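You operate a simulated robot arm through the tools that you are given. There is no shell and no other tool.

Carry out the task below with a simulated robot arm. There is one attempt and no reset: what you move stays moved.

JOB
Move the yellow bracket to stud 92 and lay the taped bar back.
Fine: its nut run down on it again, the bar in both brackets, the cream bracket left as it is.

It is judged by the outcome, as a careful person would: the job done as asked, and still so three seconds after it is handed in. It fails if anything else is knocked over, pushed out of place, dropped, spilled or broken.

ROBOT AND FRAMES
A 6-joint arm with a two-finger parallel gripper, fixed in place. Base frame: the origin is at the foot of the arm, x ahead of it, y to its left, z up; the work surface is at about z = 860. Readings come in mm, degrees, newtons and seconds.
With the tool pointing down near the work surface it reaches from about 260 to 680 mm from the base axis. Its first joint turns from -66.0 to 66.0 degrees. Payload 2.9 kg.
The tool frame sits at the grasp point between the pads (the TCP): z along the fingers, y along the line on which they close. The tips reach 30 mm beyond it. Largest opening 110 mm; finger width 20, thickness 10; the body of the gripper, 48 by 112 mm, starts 55 mm behind the TCP.
Orientation is that of the tool frame in the base frame, as a unit quaternion [x, y, z, w]. With the fingers straight down and closing along the base's y, the tool's x points along the base's -x, its y along +y and its z along -z.

CONTROLS
- The arm moves only by the tool jog_arm. Its argument "series" is one flat list of numbers, 6 for each row, row after row: the shift along the base's x, y, z in mm, then the turn, a rotation vector about the base's x, y, z in degrees. In form: [x, y, z, wx, wy, wz, x, y, z, wx, wy, wz, ...]. A call has 1 to 20 rows; each row shifts and turns the commanded pose from where the row before left it. "jaw" is the opening, from 0 (shut) to 1 (fully open), set as the call begins (left out, the last holds). Rows are played at 5 a second. More than 50 mm and 8.6 degrees between two rows, or a gripper value outside its range, and nothing of the call is played. A pose out of reach is approached as far as the arm can. The call stops where the force on the tool passes 40 N (or 10 N more than at its start, if that is more) or the arm is blocked; 0.2 s more then pass. Each finger travels about 108 mm/s and halts on what it meets, pressing with about 43 N; the grip force reading is that of the motor and also rises with nothing between the fingers. The clock runs only during rows and for 0.2 s after the last one: add rows that do not move to give the fingers time. It gives the time, the measured TCP pose, the force on the tool (base axes), the opening and the grip force at its end, in the units of the frame above (readings bear some noise), with the torque about the TCP (base axes, N m) and any sound that the robot's microphone picked up, and new pictures: "show" is both (left out), scene, wrist or none.
- Cameras (640 x 400 px; columns grow to the right, rows downward): "scene" is fixed at [96.7, 454.4, 1386.5]; the picture's right is [-0.53, -0.85, 0.00], its down [-0.48, 0.29, -0.83] and it looks along [0.71, -0.44, -0.56] (base axes); focal length 313 px, centre (320, 200). "wrist" rides on the gripper at [72, 17, -103] in the tool frame; the picture's right is [-0.23, 0.97, 0.00], its down [-0.76, -0.18, -0.62] and it looks along [-0.61, -0.14, 0.78] (tool axes); focal length 222 px, centre (320, 200). There is no depth. A picture from a camera that has moved, and an enlarged one, comes with that camera's place and axes in the base frame and with its lens.
- enlarge(camera, box): a new picture of the part [left, top, right, bottom] of that camera's present view, enlarged. The clock stands still meanwhile.
- sign_off(): hands the job in; it is judged then, once.

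Nothing tells you positions but the pictures and the camera data. Unless the task says otherwise, let go and move clear before handing in.

The tools are called after "Request:" as a command line: name --argument value ..., lists and objects as JSON in quotes. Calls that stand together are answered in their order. jog_arm: Moves the arm, as the interface text tells. Its arguments: {"type":"object","properties":{"series":{"type":"array","items":{"type":"number"}},"jaw":{"type":"number"},"show":{"type":"string","enum":["both","scene","wrist","none"]}},"required":["series"]} The other tools are called the same way: enlarge (camera, box) takes an enlarged picture of a part of a camera's view; sign_off () hands the job in.

At the start:

```text
time_s: 0.0
position: [454.8, 67.4, 1205.8]
tool_rot: [0.001, 1.0, 0.0, -0.001]
wrist_force: [-0.6, 0.1, 0.6]
wrist_torque: [-0.04, -0.01, -0.02]
finger_gap: 110.2
finger_force: 0.0
```

scene: 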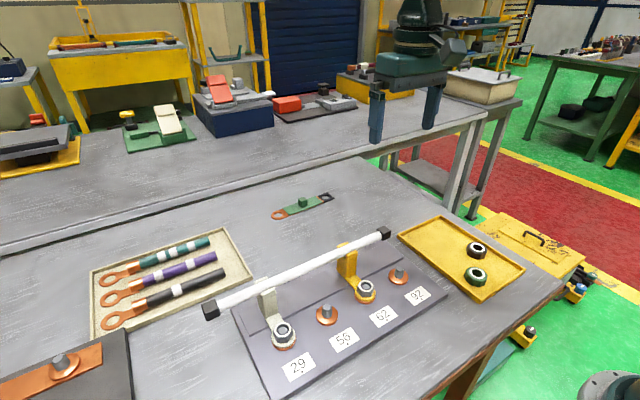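
wrist: 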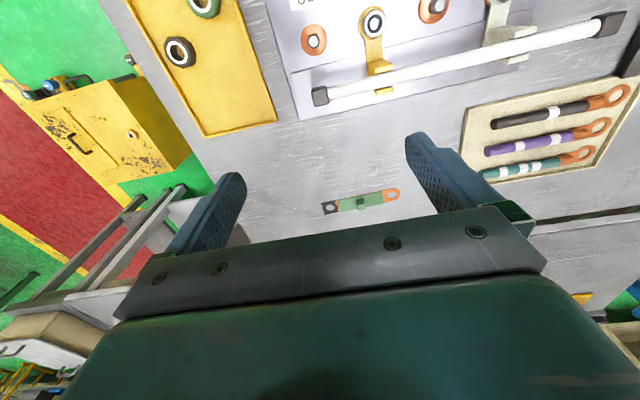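

I see a rail panel with studs 29, 56, 62, 92: the cream bracket on 29, the yellow bracket on 62 and a white bar lying across both. I'll look closer before moving.

Request:
enlarge --camera "scene" --box '[200, 210, 460, 390]'

Request:
enlarge --camera "wrist" --box '[260, 0, 640, 130]'

Request:
enlarge --camera "scene" --box '[320, 220, 440, 310]'

Request:
enlarge --camera "scene" --box '[200, 270, 320, 360]'

```text
2.22 times, centred on (330, 300) of scene
camera zoom: at [96.7, 454.4, 1386.5], right [-0.53, -0.85, 0.0], down [-0.48, 0.29, -0.83], along [0.71, -0.44, -0.56], focal length 696 px, centre (298, -22)
```

zoom: 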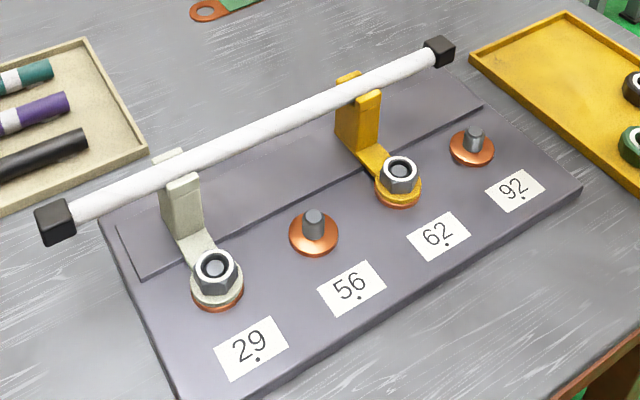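

```text
1.68 times, centred on (450, 65) of wrist
camera zoom: at [381.8, 84.1, 1309.4], right [0.23, 0.97, 0.0], down [0.76, -0.18, 0.62], along [0.61, -0.14, -0.78], focal length 374 px, centre (101, 427)
```

zoom: 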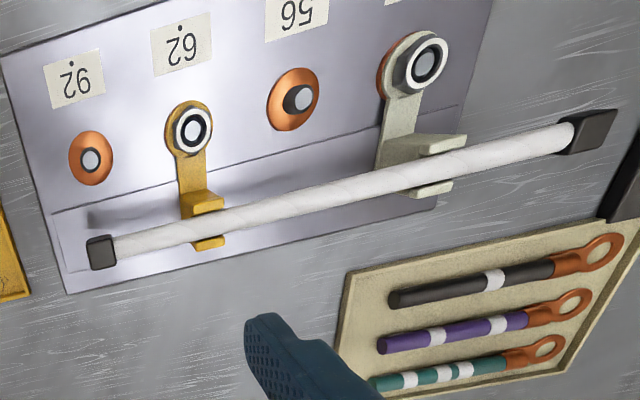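

```text
4.44 times, centred on (380, 265) of scene
camera zoom: at [96.7, 454.4, 1386.5], right [-0.53, -0.85, 0.0], down [-0.48, 0.29, -0.83], along [0.71, -0.44, -0.56], focal length 1392 px, centre (53, -89)
```

zoom: 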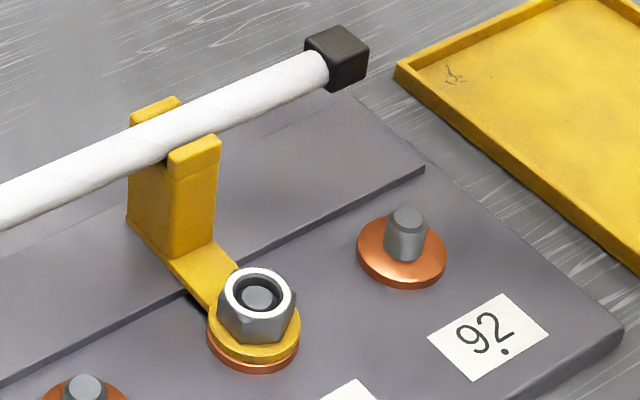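

```text
4.44 times, centred on (260, 315) of scene
camera zoom: at [96.7, 454.4, 1386.5], right [-0.53, -0.85, 0.0], down [-0.48, 0.29, -0.83], along [0.71, -0.44, -0.56], focal length 1392 px, centre (587, -311)
```

zoom: 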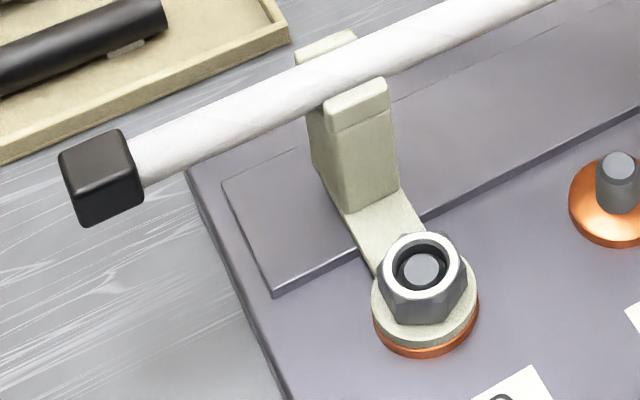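

The studs look to be near x≈401, at y≈70 (92), 160 (62), 249 (56) and 338 (29). The bar lies along y at about x≈466, z≈954. I'll bring the wrist camera closer for a better view.

Request:
jog_arm --series '[-31, 22.6, -25, 0, 0, 0, -31, 22.6, -25, 0, 0, 0, -31, 22.6, -25, 0, 0, 0, -31, 22.6, -25, 0, 0, 0, -31, 22.6, -25, 0, 0, 0, 0, 0, 0, 0, 0, 0]' --jaw 1

```text
time_s: 1.4
position: [297.1, 180.2, 1080.8]
tool_rot: [0.0, 1.0, 0.0, 0.0]
wrist_force: [-0.1, 0.6, 0.1]
wrist_torque: [-0.01, -0.05, -0.03]
finger_gap: 109.8
finger_force: 0.0
camera wrist: at [225.8, 197.1, 1185.1], right [0.23, 0.97, 0.0], down [0.76, -0.18, 0.62], along [0.61, -0.14, -0.78], focal length 222 px, centre (320, 200)
```

scene: 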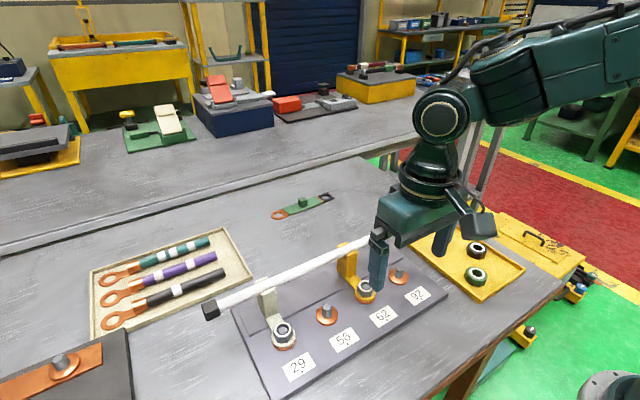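
wrist: 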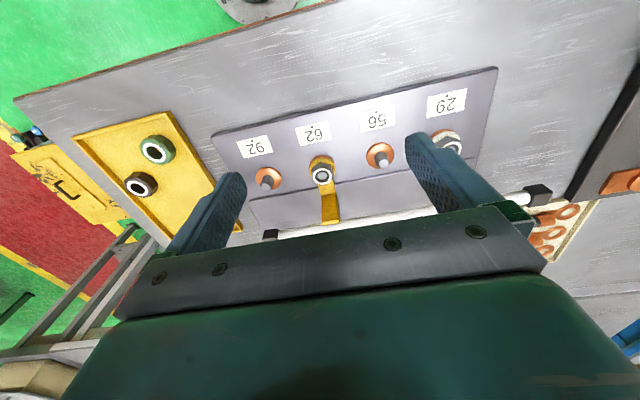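

The wrist camera now shows the yellow bracket between the fingers, with all four studs in a row. I'll zoom in on the nuts and brackets.

Request:
enlarge --camera "wrist" --box '[240, 130, 400, 230]'

Request:
enlarge --camera "wrist" --box '[200, 60, 520, 260]'

Request:
enlarge --camera "scene" --box '[320, 220, 430, 310]'

```text
4.00 times, centred on (320, 180) of wrist
camera zoom: at [225.8, 197.1, 1185.1], right [0.23, 0.97, 0.0], down [0.76, -0.18, 0.62], along [0.61, -0.14, -0.78], focal length 888 px, centre (320, 280)
```

zoom: 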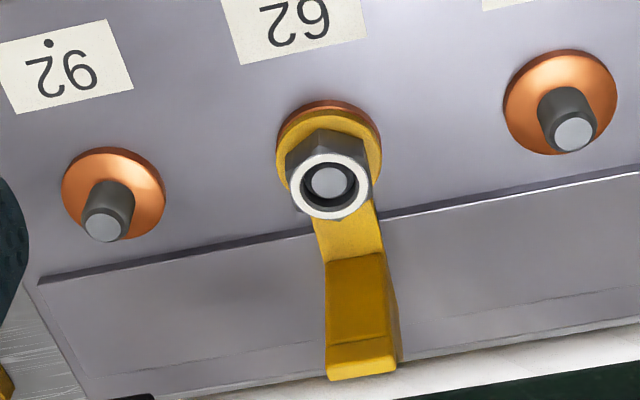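

```text
2.00 times, centred on (360, 160) of wrist
camera zoom: at [225.8, 197.1, 1185.1], right [0.23, 0.97, 0.0], down [0.76, -0.18, 0.62], along [0.61, -0.14, -0.78], focal length 444 px, centre (240, 280)
```

zoom: 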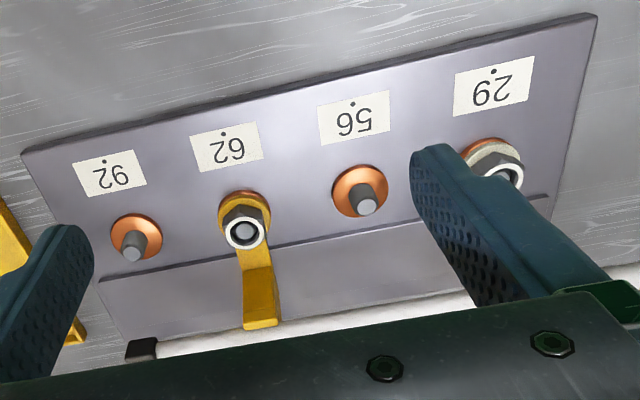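

```text
4.44 times, centred on (375, 265) of scene
camera zoom: at [96.7, 454.4, 1386.5], right [-0.53, -0.85, 0.0], down [-0.48, 0.29, -0.83], along [0.71, -0.44, -0.56], focal length 1392 px, centre (76, -89)
```

zoom: 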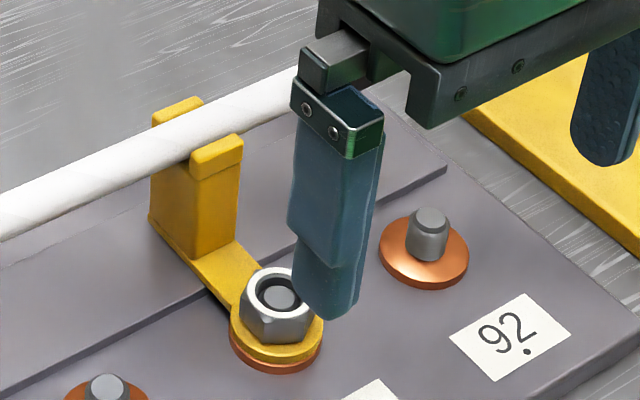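

I'll zoom tighter on the nut to judge how its flats are turned.

Request:
enlarge --camera "wrist" --box '[300, 145, 348, 175]'

Request:
enlarge --camera "scene" --box '[345, 265, 393, 295]'

Request:
enlarge --camera "scene" --box '[240, 280, 320, 360]'

```text
13.33 times, centred on (324, 160) of wrist
camera zoom: at [225.8, 197.1, 1185.1], right [0.23, 0.97, 0.0], down [0.76, -0.18, 0.62], along [0.61, -0.14, -0.78], focal length 2962 px, centre (267, 733)
```

zoom: 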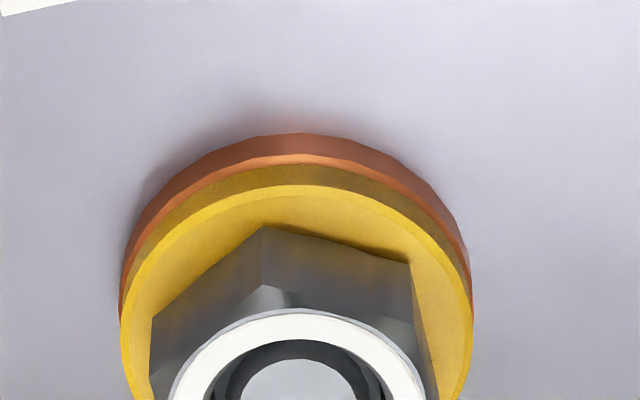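

```text
13.33 times, centred on (369, 280) of scene
camera zoom: at [96.7, 454.4, 1386.5], right [-0.53, -0.85, 0.0], down [-0.48, 0.29, -0.83], along [0.71, -0.44, -0.56], focal length 4177 px, centre (-333, -867)
```

zoom: 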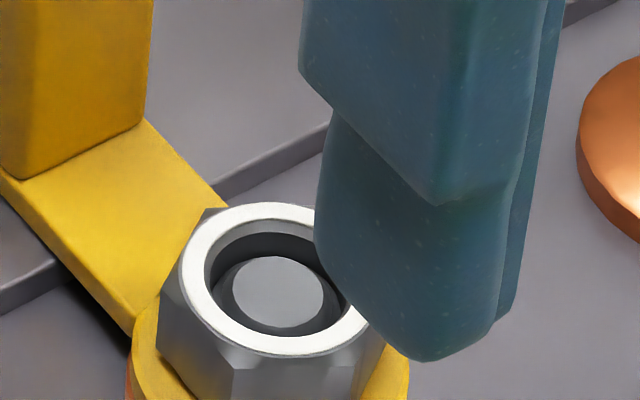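

```text
5.00 times, centred on (280, 320) of scene
camera zoom: at [96.7, 454.4, 1386.5], right [-0.53, -0.85, 0.0], down [-0.48, 0.29, -0.83], along [0.71, -0.44, -0.56], focal length 1566 px, centre (520, -400)
```

zoom: 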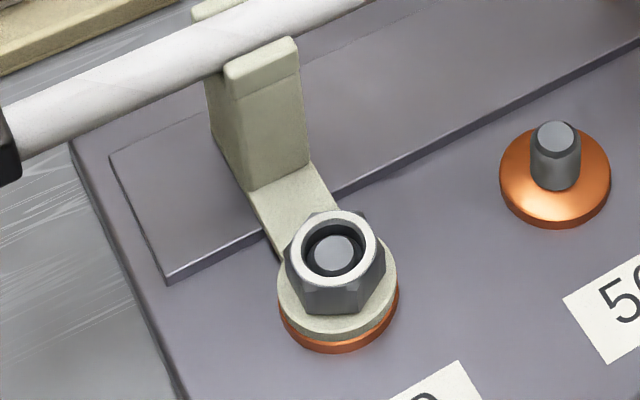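

The nut's flats face ±y (about 30 mm across), and the yellow bracket's foot runs +x to a forked upright holding the bar. First I'll lift off the bar: turn the tool 90° and hover over the bar's middle at about (466, 249).

Request:
jog_arm --series '[15.35, 6.25, -2.8, 0, 0, -8.182, 15.35, 6.25, -2.8, 0, 0, -8.182, 15.35, 6.25, -2.8, 0, 0, -8.182, 15.35, 6.25, -2.8, 0, 0, -8.182, 15.35, 6.25, -2.8, 0, 0, -8.182, 15.35, 6.25, -2.8, 0, 0, -8.182, 15.35, 6.25, -2.8, 0, 0, -8.182, 15.35, 6.25, -2.8, 0, 0, -8.182, 15.35, 6.25, -2.8, 0, 0, -8.182, 15.35, 6.25, -2.8, 0, 0, -8.182, 15.35, 6.25, -2.8, 0, 0, -8.18, 0, 0, 0, 0, 0, 0]' --jaw 0.6

```text
time_s: 4.0
position: [468.2, 247.8, 1049.8]
tool_rot: [0.707, 0.707, 0.0, 0.0]
wrist_force: [-0.9, 0.0, 0.3]
wrist_torque: [0.03, 0.02, 0.02]
finger_gap: 66.0
finger_force: 0.1
camera wrist: at [486.0, 319.9, 1154.1], right [0.97, -0.23, 0.0], down [-0.18, -0.76, 0.62], along [-0.14, -0.61, -0.78], focal length 222 px, centre (320, 200)
```

scene: 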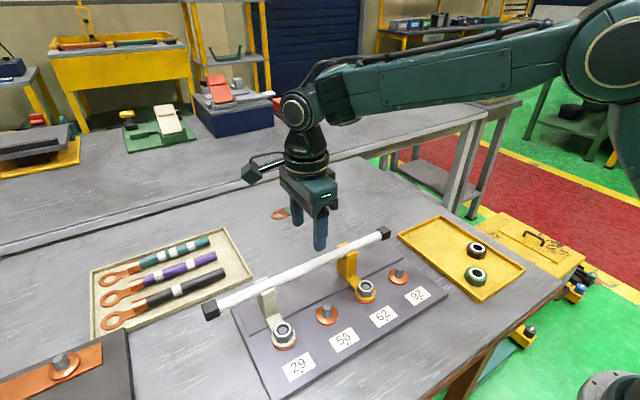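
wrist: 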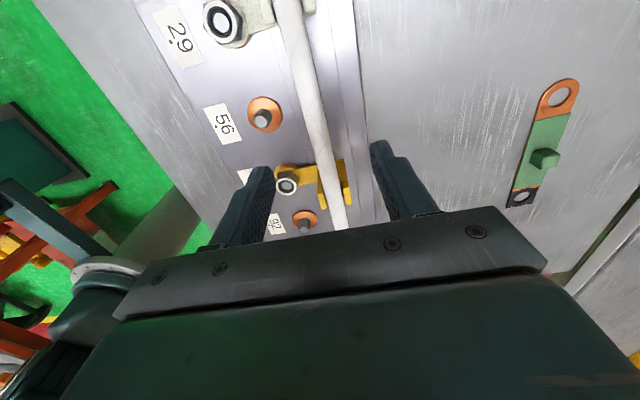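

The bar is at x≈466.5 and parallel to y. I'll check the details before gripping.

Request:
enlarge --camera "wrist" --box '[180, 0, 420, 240]'

Request:
enlarge --camera "scene" --box '[240, 200, 400, 300]'

```text
1.67 times, centred on (300, 120) of wrist
camera zoom: at [486.0, 319.9, 1154.1], right [0.97, -0.23, 0.0], down [-0.18, -0.76, 0.62], along [-0.14, -0.61, -0.78], focal length 370 px, centre (353, 333)
```

zoom: 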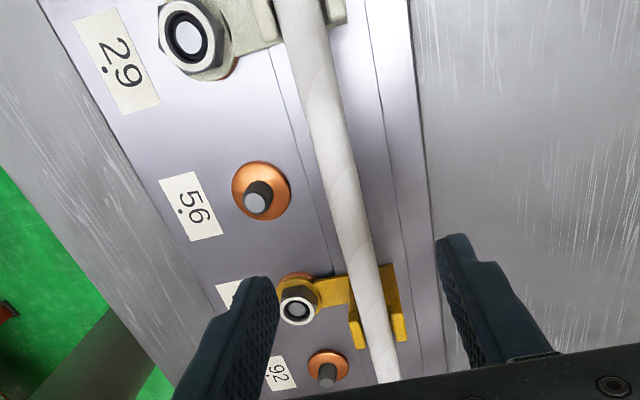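

```text
4.00 times, centred on (320, 250) of scene
camera zoom: at [96.7, 454.4, 1386.5], right [-0.53, -0.85, 0.0], down [-0.48, 0.29, -0.83], along [0.71, -0.44, -0.56], focal length 1253 px, centre (320, 0)
```

zoom: 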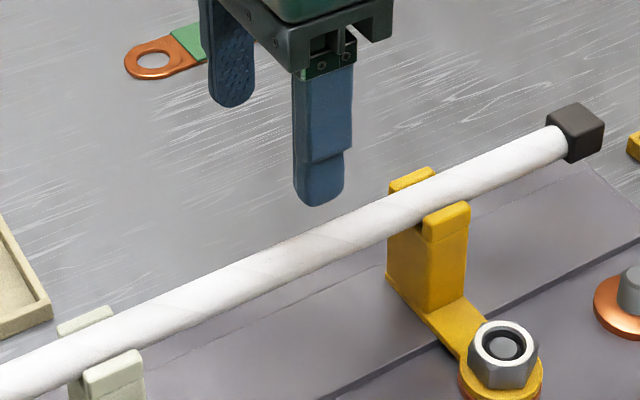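

The bar is about 20 mm thick with square caps. I'll descend so the tips reach just below the bar, with the jaw open.

Request:
jog_arm --series '[-0.9, 0.6, -25, 0, 0, 0, -0.8, 0.6, -25, 0, 0, 0, 0, 0, -25, 0, 0, 0, 0, 0, 0, 0, 0, 0]' --jaw 0.6

```text
time_s: 5.0
position: [465.6, 248.4, 974.8]
tool_rot: [0.707, 0.707, 0.0, -0.001]
wrist_force: [-0.7, -0.6, -0.5]
wrist_torque: [0.01, -0.03, -0.01]
finger_gap: 66.0
finger_force: 0.1
camera wrist: at [483.1, 320.8, 1079.4], right [0.97, -0.23, 0.0], down [-0.18, -0.76, 0.62], along [-0.14, -0.61, -0.78], focal length 222 px, centre (320, 200)
```

scene: 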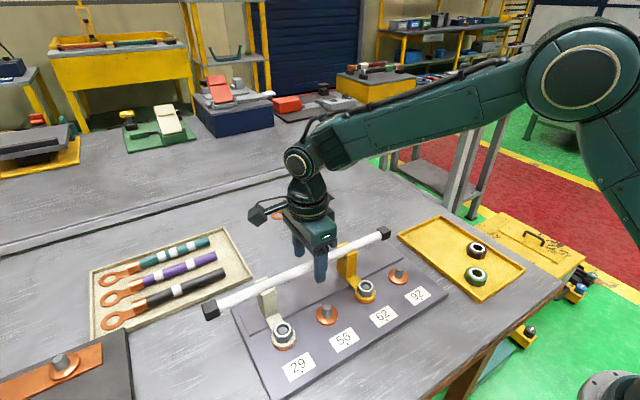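
wrist: 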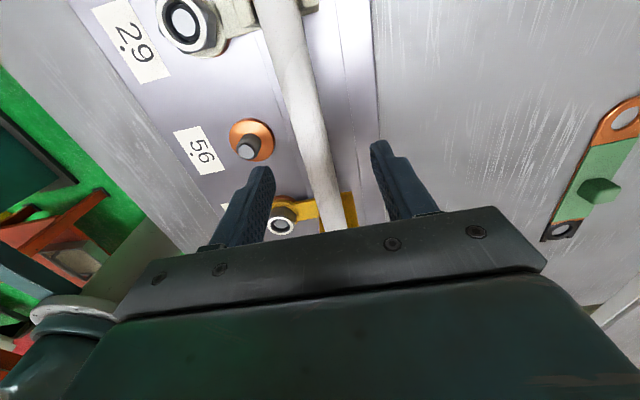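

Request:
enlarge --camera "scene" --box '[280, 220, 360, 300]'

Request:
enlarge --camera "wrist" --box '[200, 100, 440, 250]'

```text
5.00 times, centred on (320, 260) of scene
camera zoom: at [96.7, 454.4, 1386.5], right [-0.53, -0.85, 0.0], down [-0.48, 0.29, -0.83], along [0.71, -0.44, -0.56], focal length 1566 px, centre (320, -100)
```

zoom: 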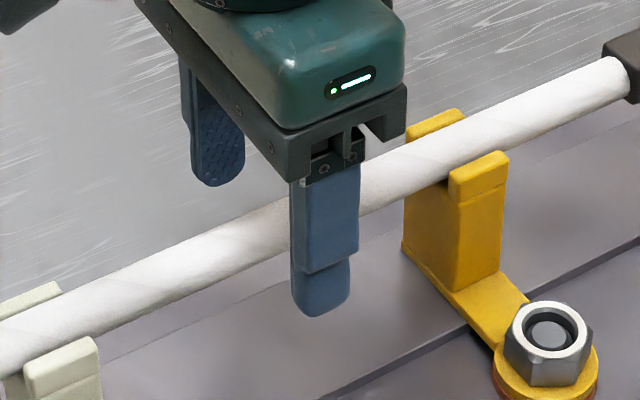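

```text
2.67 times, centred on (320, 175) of wrist
camera zoom: at [483.1, 320.8, 1079.4], right [0.97, -0.23, 0.0], down [-0.18, -0.76, 0.62], along [-0.14, -0.61, -0.78], focal length 592 px, centre (320, 267)
```

zoom: 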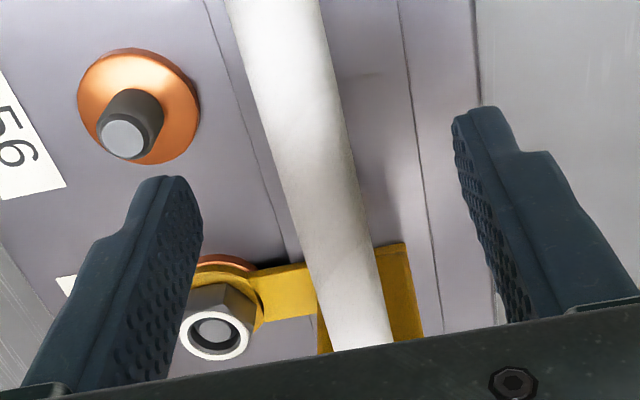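

The tips reach just below the bar (bar centre z≈953). I'll close on it.

Request:
jog_arm --series '[0.8, 0.6, -1, 0, 0, 0, 0, 0, 0, 0, 0, 0, 0, 0, 0, 0, 0, 0, 0, 0, 0, 0, 0, 0, 0, 0, 0, 0, 0, 0]' --jaw 0

```text
time_s: 6.2
position: [465.7, 249.7, 974.4]
tool_rot: [0.707, 0.707, 0.0, 0.0]
wrist_force: [0.0, -1.1, 0.9]
wrist_torque: [-0.04, 0.02, 0.02]
finger_gap: 17.9
finger_force: 42.7
camera wrist: at [483.6, 321.4, 1078.0], right [0.97, -0.23, 0.0], down [-0.18, -0.76, 0.62], along [-0.14, -0.61, -0.78], focal length 222 px, centre (320, 200)
```

scene: 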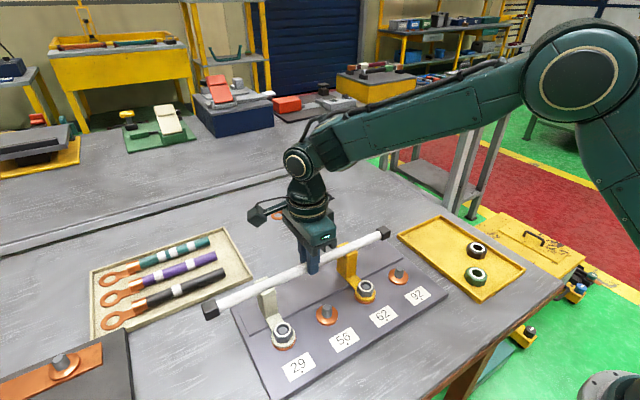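
wrist: 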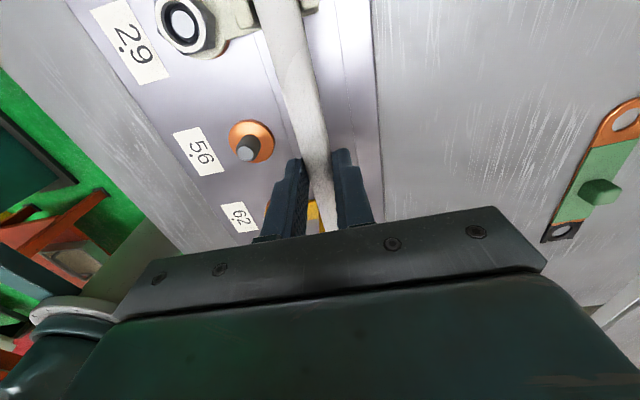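

The bar is gripped (18 mm). I'll lift it slowly and check the weight and balance.

Request:
jog_arm --series '[0, 0, 3, 0, 0, 0, 0, 0, 4, 0, 0, 0, 0, 0, 5, 0, 0, 0, 0, 0, 5, 0, 0, 0, 0, 0, 0, 0, 0, 0]'

```text
time_s: 7.4
position: [465.6, 250.5, 991.2]
tool_rot: [0.707, 0.707, 0.001, 0.0]
wrist_force: [0.2, -0.4, -2.0]
wrist_torque: [-0.03, 0.01, 0.0]
finger_gap: 17.9
finger_force: 42.9
camera wrist: at [482.9, 323.0, 1095.0], right [0.97, -0.23, 0.0], down [-0.18, -0.76, 0.62], along [-0.14, -0.61, -0.78], focal length 222 px, centre (320, 200)
```

scene: 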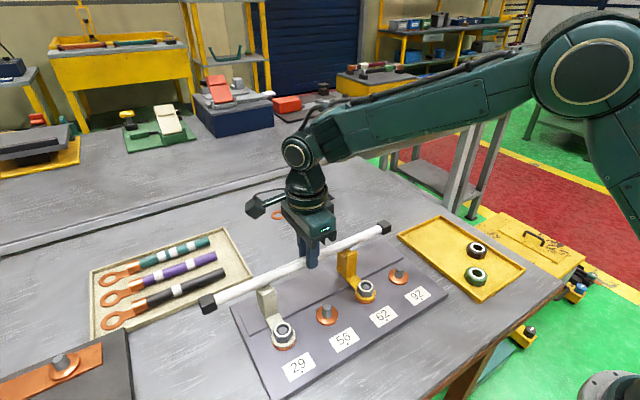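
wrist: 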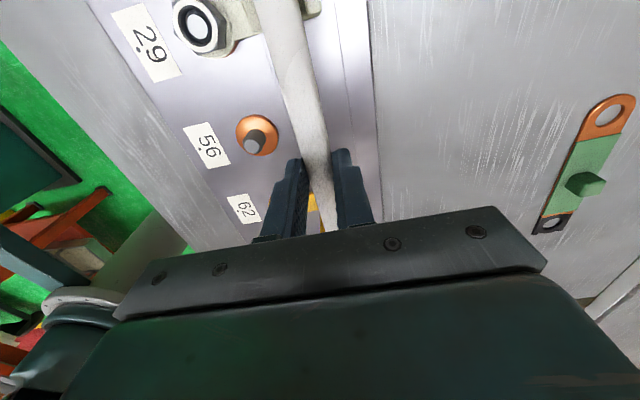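

The bar is light and balanced. I'll raise it clear and carry it to the free table at about (590, 90), beyond the panel.

Request:
jog_arm --series '[0, 0, 25, 0, 0, 0, 0, 0, 25, 0, 0, 0, 20, -26, 0, 0, 0, 0, 21, -27, 0, 0, 0, 0, 21, -27, 0, 0, 0, 0, 21, -27, 0, 0, 0, 0, 21, -27, 0, 0, 0, 0, 20, -26, 0, 0, 0, 0, 0, 0, -30, 0, 0, 0, 0, 0, -30, 0, 0, 0, 0, 0, -30, 0, 0, 0, 0, 0, -15, 0, 0, 0, 0, 0, 0, 0, 0, 0]'

```text
time_s: 10.2
position: [590.1, 90.6, 935.0]
tool_rot: [0.708, 0.707, 0.0, 0.0]
wrist_force: [0.1, 0.6, -2.1]
wrist_torque: [-0.02, 0.01, -0.01]
finger_gap: 18.0
finger_force: 43.4
camera wrist: at [608.0, 163.6, 1039.6], right [0.97, -0.23, 0.0], down [-0.18, -0.76, 0.62], along [-0.14, -0.61, -0.78], focal length 222 px, centre (320, 200)
```

scene: 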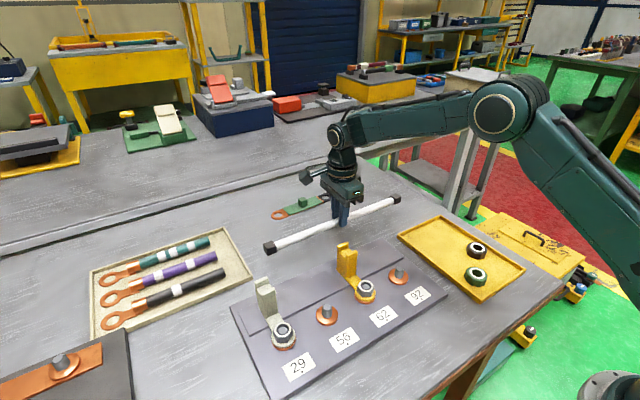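
wrist: 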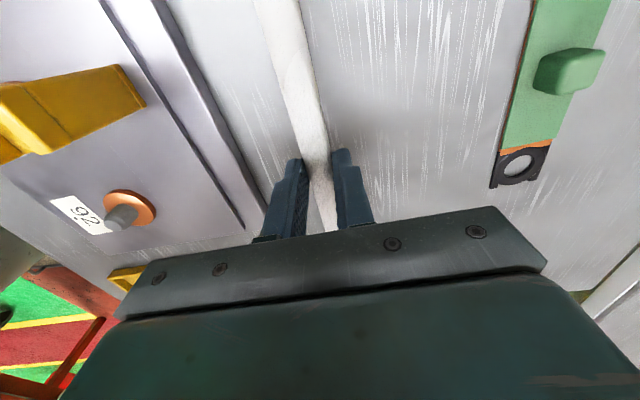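

It's over free table. I'll lower it gently, watching the force.

Request:
jog_arm --series '[0, 0, -15, 0, 0, 0, 0, 0, -12, 0, 0, 0, 0, 0, -6, 0, 0, 0, 0, 0, -3, 0, 0, 0, 0, 0, 0, 0, 0, 0]'

Request:
enlarge --camera "scene" --box '[250, 170, 410, 270]'

```text
time_s: 11.4
position: [588.6, 90.2, 900.2]
tool_rot: [0.706, 0.708, -0.001, -0.001]
wrist_force: [-0.4, 0.4, -3.2]
wrist_torque: [0.0, 0.02, 0.01]
finger_gap: 17.9
finger_force: 43.1
camera wrist: at [607.4, 162.2, 1003.6], right [0.97, -0.23, 0.0], down [-0.18, -0.76, 0.62], along [-0.14, -0.61, -0.78], focal length 222 px, centre (320, 200)
```

scene: 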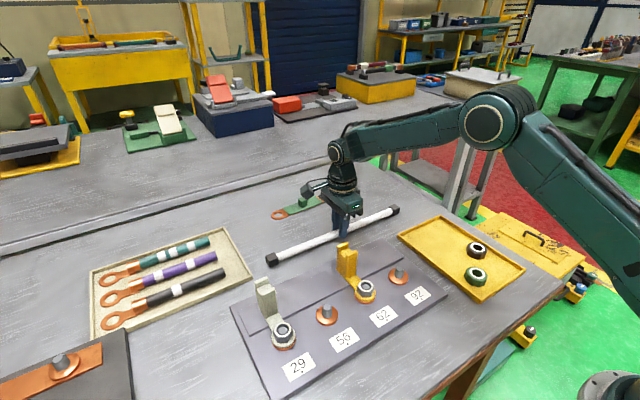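
wrist: 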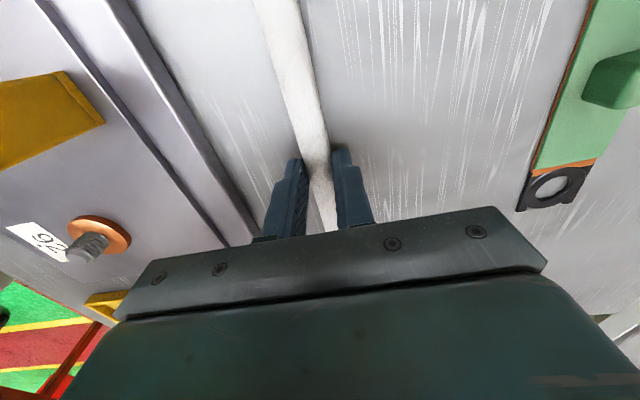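

```text
4.00 times, centred on (330, 220) of scene
camera zoom: at [96.7, 454.4, 1386.5], right [-0.53, -0.85, 0.0], down [-0.48, 0.29, -0.83], along [0.71, -0.44, -0.56], focal length 1253 px, centre (280, 120)
```

zoom: 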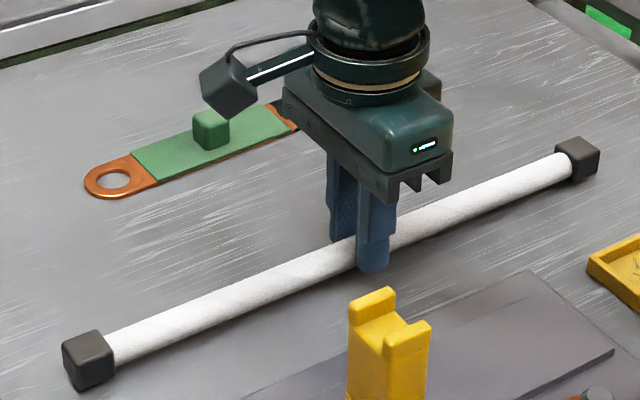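

Not yet touching clearly. I'll lower in small steps.

Request:
jog_arm --series '[0, 0, -1.5, 0, 0, 0, 0, 0, -1.5, 0, 0, 0, 0, 0, 0, 0, 0, 0]' --show "none"

```text
time_s: 12.2
position: [590.9, 90.1, 896.7]
tool_rot: [0.707, 0.708, 0.0, 0.0]
wrist_force: [-0.4, 0.1, -2.6]
wrist_torque: [-0.03, -0.01, 0.01]
finger_gap: 17.9
finger_force: 43.0
```

Request:
jog_arm --series '[0, 0, -1, 0, 0, 0, 0, 0, -1, 0, 0, 0, 0, 0, 0, 0, 0, 0]' --show "none"

```text
time_s: 13.0
position: [589.9, 89.9, 893.8]
tool_rot: [0.708, 0.706, 0.0, 0.0]
wrist_force: [0.0, 0.1, -0.1]
wrist_torque: [-0.04, 0.03, -0.03]
finger_gap: 18.0
finger_force: 43.1
```

The bar's weight has gone onto the table. I'll open slightly and check that it stays put.

Request:
jog_arm --series '[0, 0, -0.3, 0, 0, 0, 0, 0, 0, 0, 0, 0, 0, 0, 0, 0, 0, 0]' --jaw 0.4

```text
time_s: 13.8
position: [589.3, 90.8, 893.2]
tool_rot: [0.707, 0.707, 0.0, 0.0]
wrist_force: [-1.3, 0.0, -0.2]
wrist_torque: [-0.05, 0.0, -0.02]
finger_gap: 43.9
finger_force: 0.1
camera wrist: at [607.3, 163.0, 998.2], right [0.97, -0.23, 0.0], down [-0.18, -0.76, 0.62], along [-0.14, -0.61, -0.78], focal length 222 px, centre (320, 200)
```

scene: 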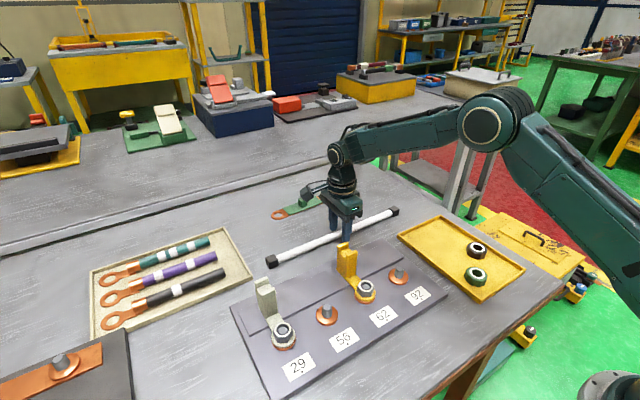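
wrist: 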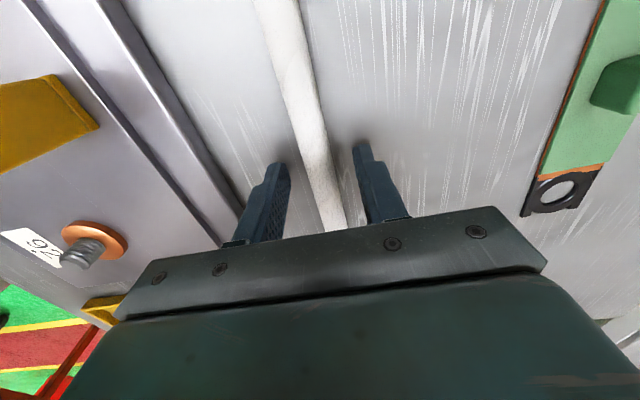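

The bar rests steadily on the table. I'll rise clear, turn back 90° and move over the nut on stud 62.

Request:
jog_arm --series '[0, 0, 20, 0, 0, 0, 0, 0, 40, 0, 0, 0, 0, 0, 45, 0, 0, 0, 0, 0, 45, 0, 0, 0, -17.2, 6.3, 0, 0, 0, 8.182, -17.2, 6.3, 0, 0, 0, 8.182, -17.2, 6.3, 0, 0, 0, 8.182, -17.2, 6.3, 0, 0, 0, 8.182, -17.2, 6.3, 0, 0, 0, 8.182, -17.2, 6.3, 0, 0, 0, 8.182, -17.2, 6.3, 0, 0, 0, 8.182, -17.2, 6.3, 0, 0, 0, 8.182, -17.2, 6.3, 0, 0, 0, 8.182, -17.2, 6.3, 0, 0, 0, 8.182, -17.2, 6.3, 0, 0, 0, 8.18, 0, 0, 0, 0, 0, 0]' --jaw 0.6

```text
time_s: 17.2
position: [402.0, 159.2, 1044.3]
tool_rot: [-0.001, 1.0, 0.0, 0.0]
wrist_force: [-0.5, 0.2, 0.3]
wrist_torque: [0.02, 0.03, -0.02]
finger_gap: 65.7
finger_force: 0.0
camera wrist: at [329.7, 176.4, 1147.1], right [0.23, 0.97, 0.0], down [0.76, -0.18, 0.62], along [0.61, -0.14, -0.78], focal length 222 px, centre (320, 200)
```

scene: 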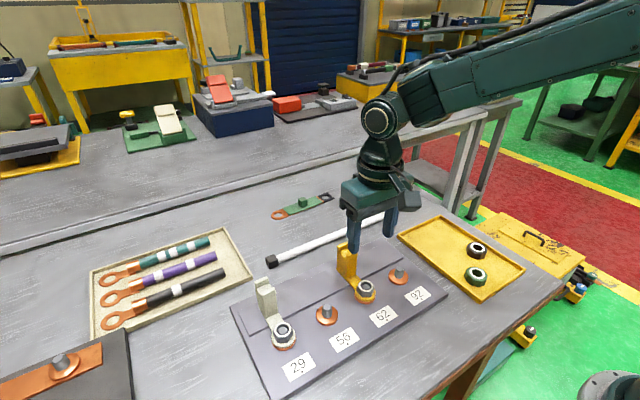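
wrist: 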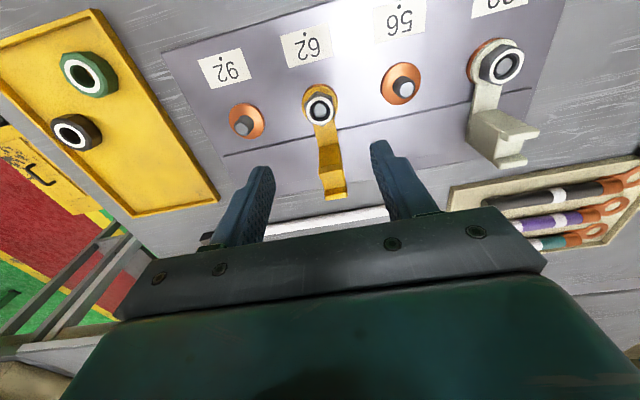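

Request:
enlarge --camera "wrist" --box '[220, 70, 380, 210]'

Request:
enlarge --camera "wrist" --box '[290, 80, 354, 120]'

Request:
enlarge --camera "scene" --box '[320, 230, 416, 310]'

```text
2.86 times, centred on (300, 140) of wrist
camera zoom: at [329.7, 176.4, 1147.1], right [0.23, 0.97, 0.0], down [0.76, -0.18, 0.62], along [0.61, -0.14, -0.78], focal length 635 px, centre (377, 371)
```

zoom: 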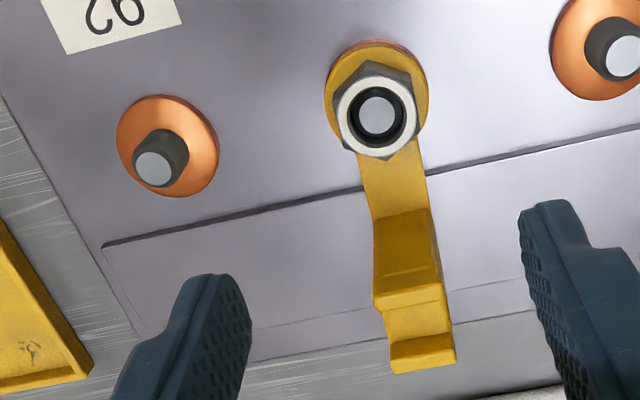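

```text
10.00 times, centred on (322, 100) of wrist
camera zoom: at [329.7, 176.4, 1147.1], right [0.23, 0.97, 0.0], down [0.76, -0.18, 0.62], along [0.61, -0.14, -0.78], focal length 2221 px, centre (300, 1200)
```

zoom: 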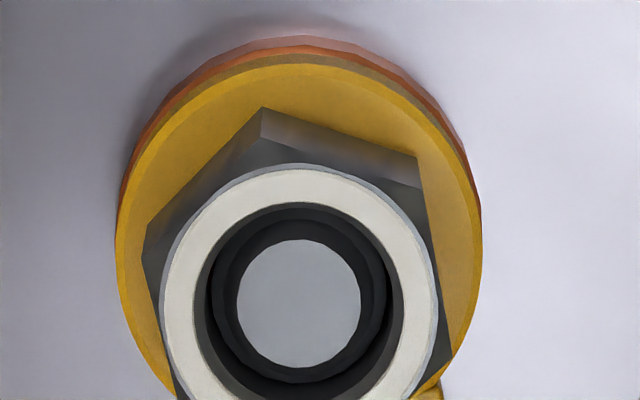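

```text
5.00 times, centred on (368, 270) of scene
camera zoom: at [96.7, 454.4, 1386.5], right [-0.53, -0.85, 0.0], down [-0.48, 0.29, -0.83], along [0.71, -0.44, -0.56], focal length 1566 px, centre (80, -150)
```

zoom: 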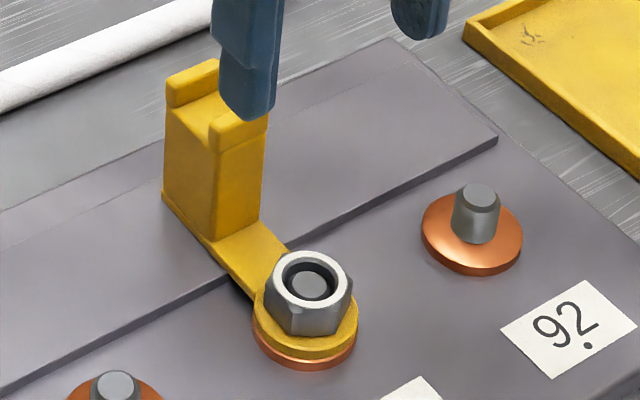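

The nut is centred at about (401, 159.3), flats square to the fingers. I'll descend around it with the tips just above the bracket's ring.

Request:
jog_arm --series '[-0.5, 0, -40, 0, 0, 0, 0, 0, -40, 0, 0, 0, 0, 0, -28, 0, 0, 0, 0, 0, -14, 0, 0, 0, 0, 0, 0, 0, 0, 0]' --jaw 0.6

Request:
enlarge --camera "scene" --box '[320, 230, 416, 310]'

Request:
enlarge --camera "wrist" --box '[200, 100, 440, 250]'

```text
time_s: 18.4
position: [400.4, 161.0, 922.4]
tool_rot: [0.0, 1.0, -0.001, 0.0]
wrist_force: [-1.1, -0.2, -0.2]
wrist_torque: [-0.02, 0.02, 0.01]
finger_gap: 66.1
finger_force: 0.0
camera wrist: at [329.6, 177.5, 1025.7], right [0.23, 0.97, 0.0], down [0.76, -0.18, 0.62], along [0.61, -0.14, -0.78], focal length 222 px, centre (320, 200)
```

scene: 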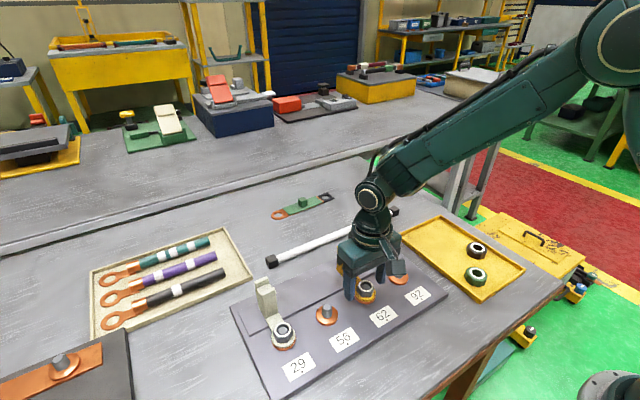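
wrist: 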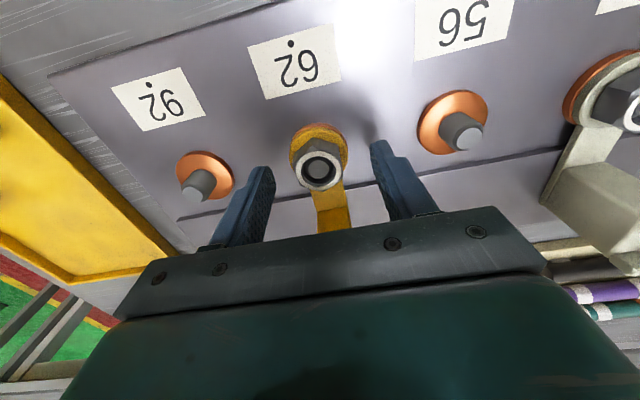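

```text
5.00 times, centred on (368, 270) of scene
camera zoom: at [96.7, 454.4, 1386.5], right [-0.53, -0.85, 0.0], down [-0.48, 0.29, -0.83], along [0.71, -0.44, -0.56], focal length 1566 px, centre (80, -150)
```

zoom: 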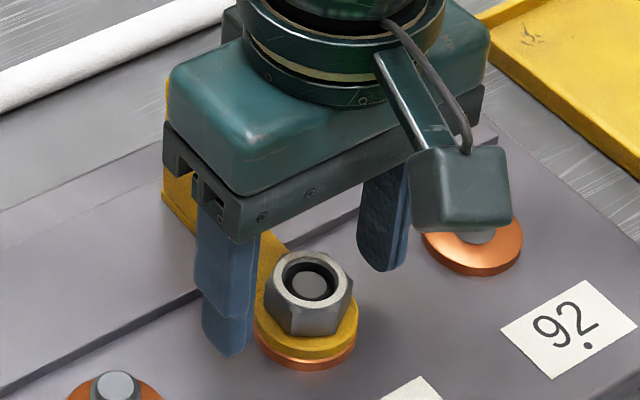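

```text
2.67 times, centred on (320, 175) of wrist
camera zoom: at [329.6, 177.5, 1025.7], right [0.23, 0.97, 0.0], down [0.76, -0.18, 0.62], along [0.61, -0.14, -0.78], focal length 592 px, centre (320, 267)
```

zoom: 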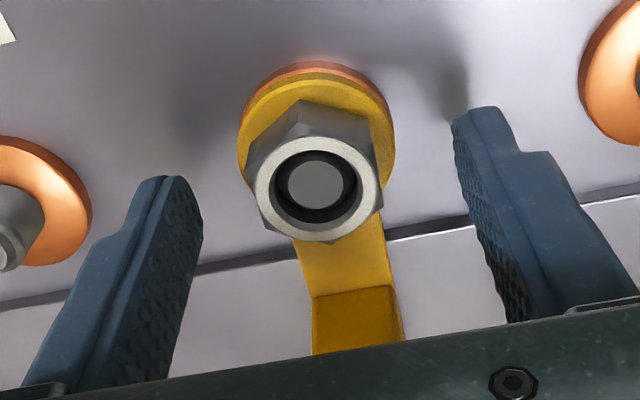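

The fingers straddle the nut. I'll close on the flats.

Request:
jog_arm --series '[0, 0, 0, 0, 0, 0, 0, 0, 0, 0, 0, 0, 0, 0, 0, 0, 0, 0, 0, 0, 0, 0, 0, 0]' --jaw 0

Request:
enlarge --camera "wrist" --box '[200, 100, 440, 250]'

```text
time_s: 19.4
position: [402.1, 159.6, 921.8]
tool_rot: [0.001, 1.0, -0.001, 0.0]
wrist_force: [0.2, -6.9, -1.2]
wrist_torque: [-0.16, -0.05, -0.01]
finger_gap: 29.0
finger_force: 42.5
camera wrist: at [329.8, 177.0, 1025.9], right [0.23, 0.97, 0.0], down [0.76, -0.18, 0.62], along [0.61, -0.14, -0.78], focal length 222 px, centre (320, 200)
```

scene: 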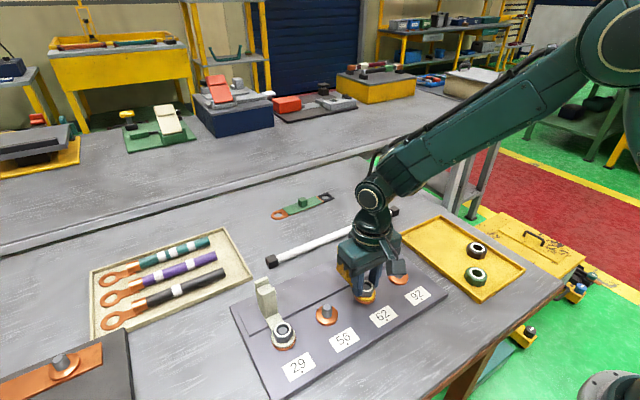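
wrist: 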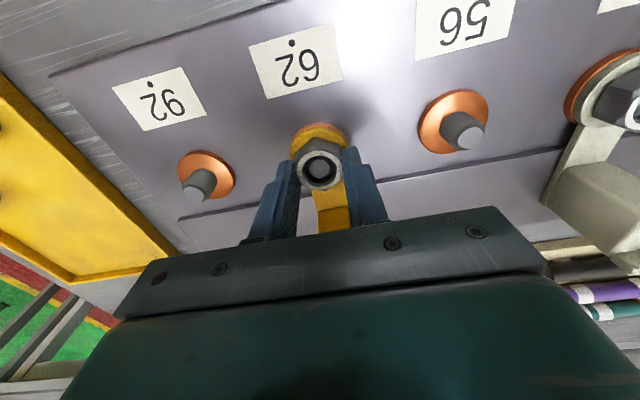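

```text
2.67 times, centred on (320, 175) of wrist
camera zoom: at [329.8, 177.0, 1025.9], right [0.23, 0.97, 0.0], down [0.76, -0.18, 0.62], along [0.61, -0.14, -0.78], focal length 592 px, centre (320, 267)
```

zoom: 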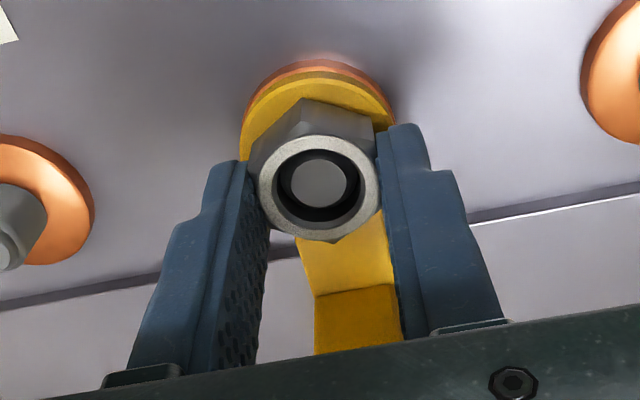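

Gripped at 29 mm across flats, with a slight side load. I'll ease it in y, then try loosening by turning counter-clockwise (+z) a little.

Request:
jog_arm --series '[0, -0.7, 0, 0, 0, 0, 0, 0, 0, 0, 0, 8, 0, 0, 0, 0, 0, 8, 0, 0, 0, 0, 0, 8, 0, 0, 0, 0, 0, 0]'

Request:
enlarge --camera "wrist" --box '[200, 100, 440, 250]'

Request:
enlarge --camera "scene" --box '[320, 230, 416, 310]'

```text
time_s: 20.6
position: [402.0, 160.3, 921.5]
tool_rot: [-0.211, 0.978, 0.001, 0.001]
wrist_force: [6.0, 13.1, -1.3]
wrist_torque: [0.1, 0.36, -0.01]
finger_gap: 29.0
finger_force: 42.8
camera wrist: at [328.7, 145.8, 1026.3], right [-0.19, 0.98, 0.0], down [0.77, 0.15, 0.63], along [0.61, 0.12, -0.78], focal length 222 px, centre (320, 200)
```

scene: 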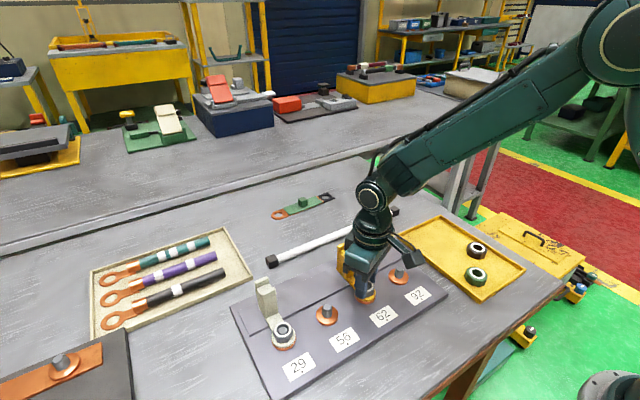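
wrist: 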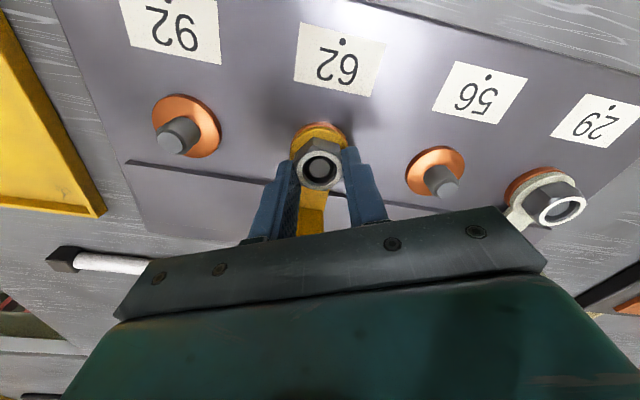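

```text
2.67 times, centred on (320, 175) of wrist
camera zoom: at [328.7, 145.8, 1026.3], right [-0.19, 0.98, 0.0], down [0.77, 0.15, 0.63], along [0.61, 0.12, -0.78], focal length 592 px, centre (320, 267)
```

zoom: 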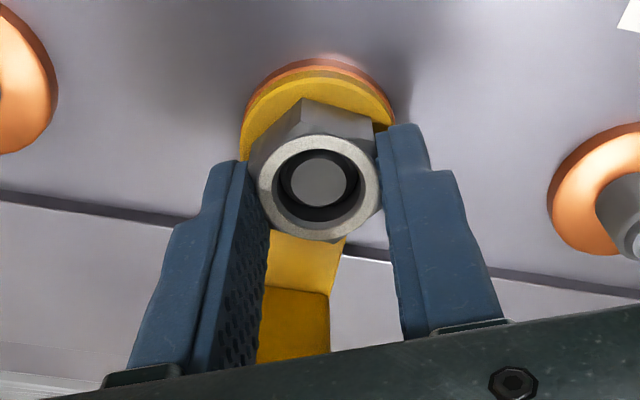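

```text
5.00 times, centred on (368, 270) of scene
camera zoom: at [96.9, 454.7, 1386.4], right [-0.53, -0.85, 0.0], down [-0.48, 0.29, -0.83], along [0.71, -0.44, -0.56], focal length 1566 px, centre (80, -150)
```

zoom: 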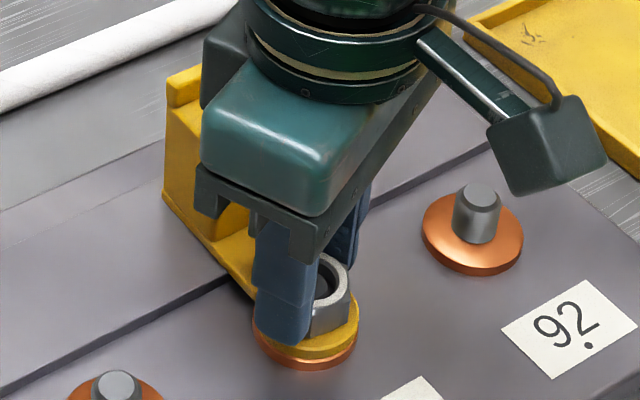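

The nut turns freely with the gripper while the bracket stays put. I'll correct the small lateral load and keep turning.

Request:
jog_arm --series '[0.2, 0.4, 0, 0, 0, 0, 0, 0, 0, 0, 0, 8, 0, 0, 0, 0, 0, 8, 0, 0, 0, 0, 0, 8, 0, 0, 0, 0, 0, 6, 0, 0, 0, 0, 0, 6, 0, 0, 0, 0, 0, 0]'

Request:
enlarge --camera "wrist" --box '[200, 100, 440, 250]'

Request:
enlarge --camera "scene" --box '[320, 230, 416, 310]'

```text
time_s: 22.2
position: [401.1, 160.8, 922.9]
tool_rot: [-0.503, 0.864, 0.001, 0.001]
wrist_force: [-2.0, 20.8, 8.3]
wrist_torque: [0.32, 0.0, 0.04]
finger_gap: 28.9
finger_force: 43.0
camera wrist: at [350.9, 106.1, 1026.7], right [-0.73, 0.68, 0.0], down [0.53, 0.57, 0.63], along [0.42, 0.46, -0.78], focal length 222 px, centre (320, 200)
```

scene: 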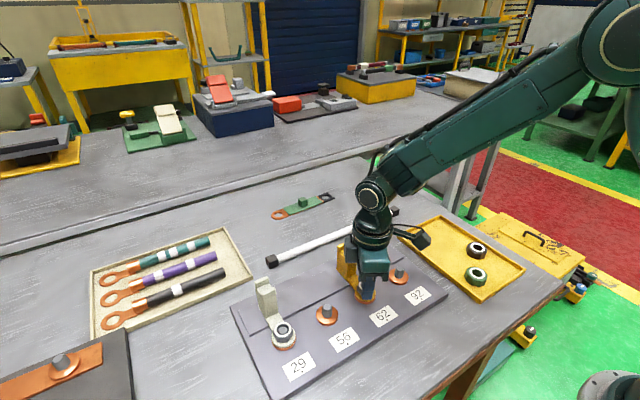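
wrist: 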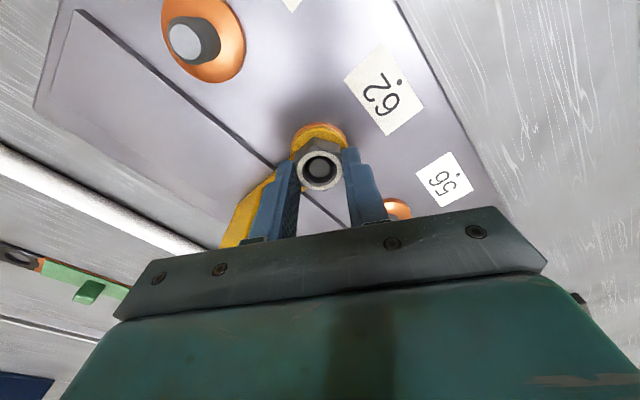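

```text
2.67 times, centred on (320, 175) of wrist
camera zoom: at [350.9, 106.1, 1026.7], right [-0.73, 0.68, 0.0], down [0.53, 0.57, 0.63], along [0.42, 0.46, -0.78], focal length 592 px, centre (320, 267)
```

zoom: 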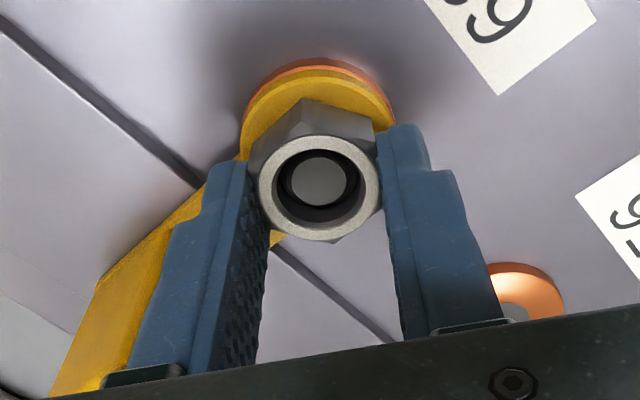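

```text
5.00 times, centred on (368, 270) of scene
camera zoom: at [96.6, 454.9, 1386.4], right [-0.53, -0.85, 0.0], down [-0.48, 0.29, -0.83], along [0.71, -0.44, -0.56], focal length 1566 px, centre (80, -150)
```

zoom: 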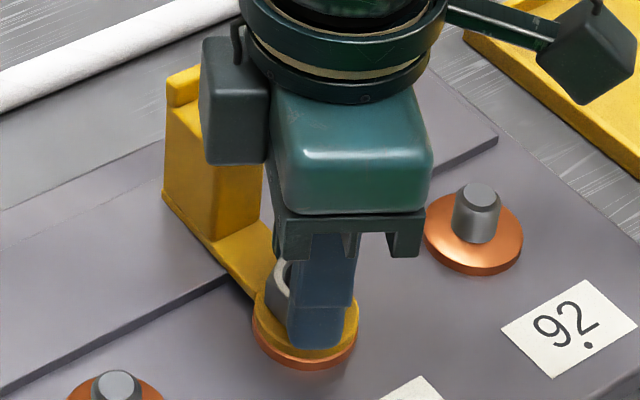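

Turned 60°; upward force shows the nut is rising on its thread. I'll relieve the loads (shift +y, +z) and read the force.

Request:
jog_arm --series '[0, 0.6, 0.5, 0, 0, 0, 0, 0, 0, 0, 0, 0]' --show "none"

```text
time_s: 22.8
position: [401.3, 160.5, 923.1]
tool_rot: [-0.501, 0.865, 0.001, 0.0]
wrist_force: [1.2, 18.8, 4.9]
wrist_torque: [0.56, -0.06, -0.02]
finger_gap: 29.0
finger_force: 43.1
```

Request:
jog_arm --series '[0, 1.0, 0, 0, 0, 0, 0, 0, 0, 0, 0, 0]' --show "none"

```text
time_s: 23.4
position: [400.1, 161.1, 922.7]
tool_rot: [-0.5, 0.866, 0.0, 0.0]
wrist_force: [-2.1, 8.7, 6.2]
wrist_torque: [0.95, -0.33, -0.03]
finger_gap: 28.9
finger_force: 43.1
```

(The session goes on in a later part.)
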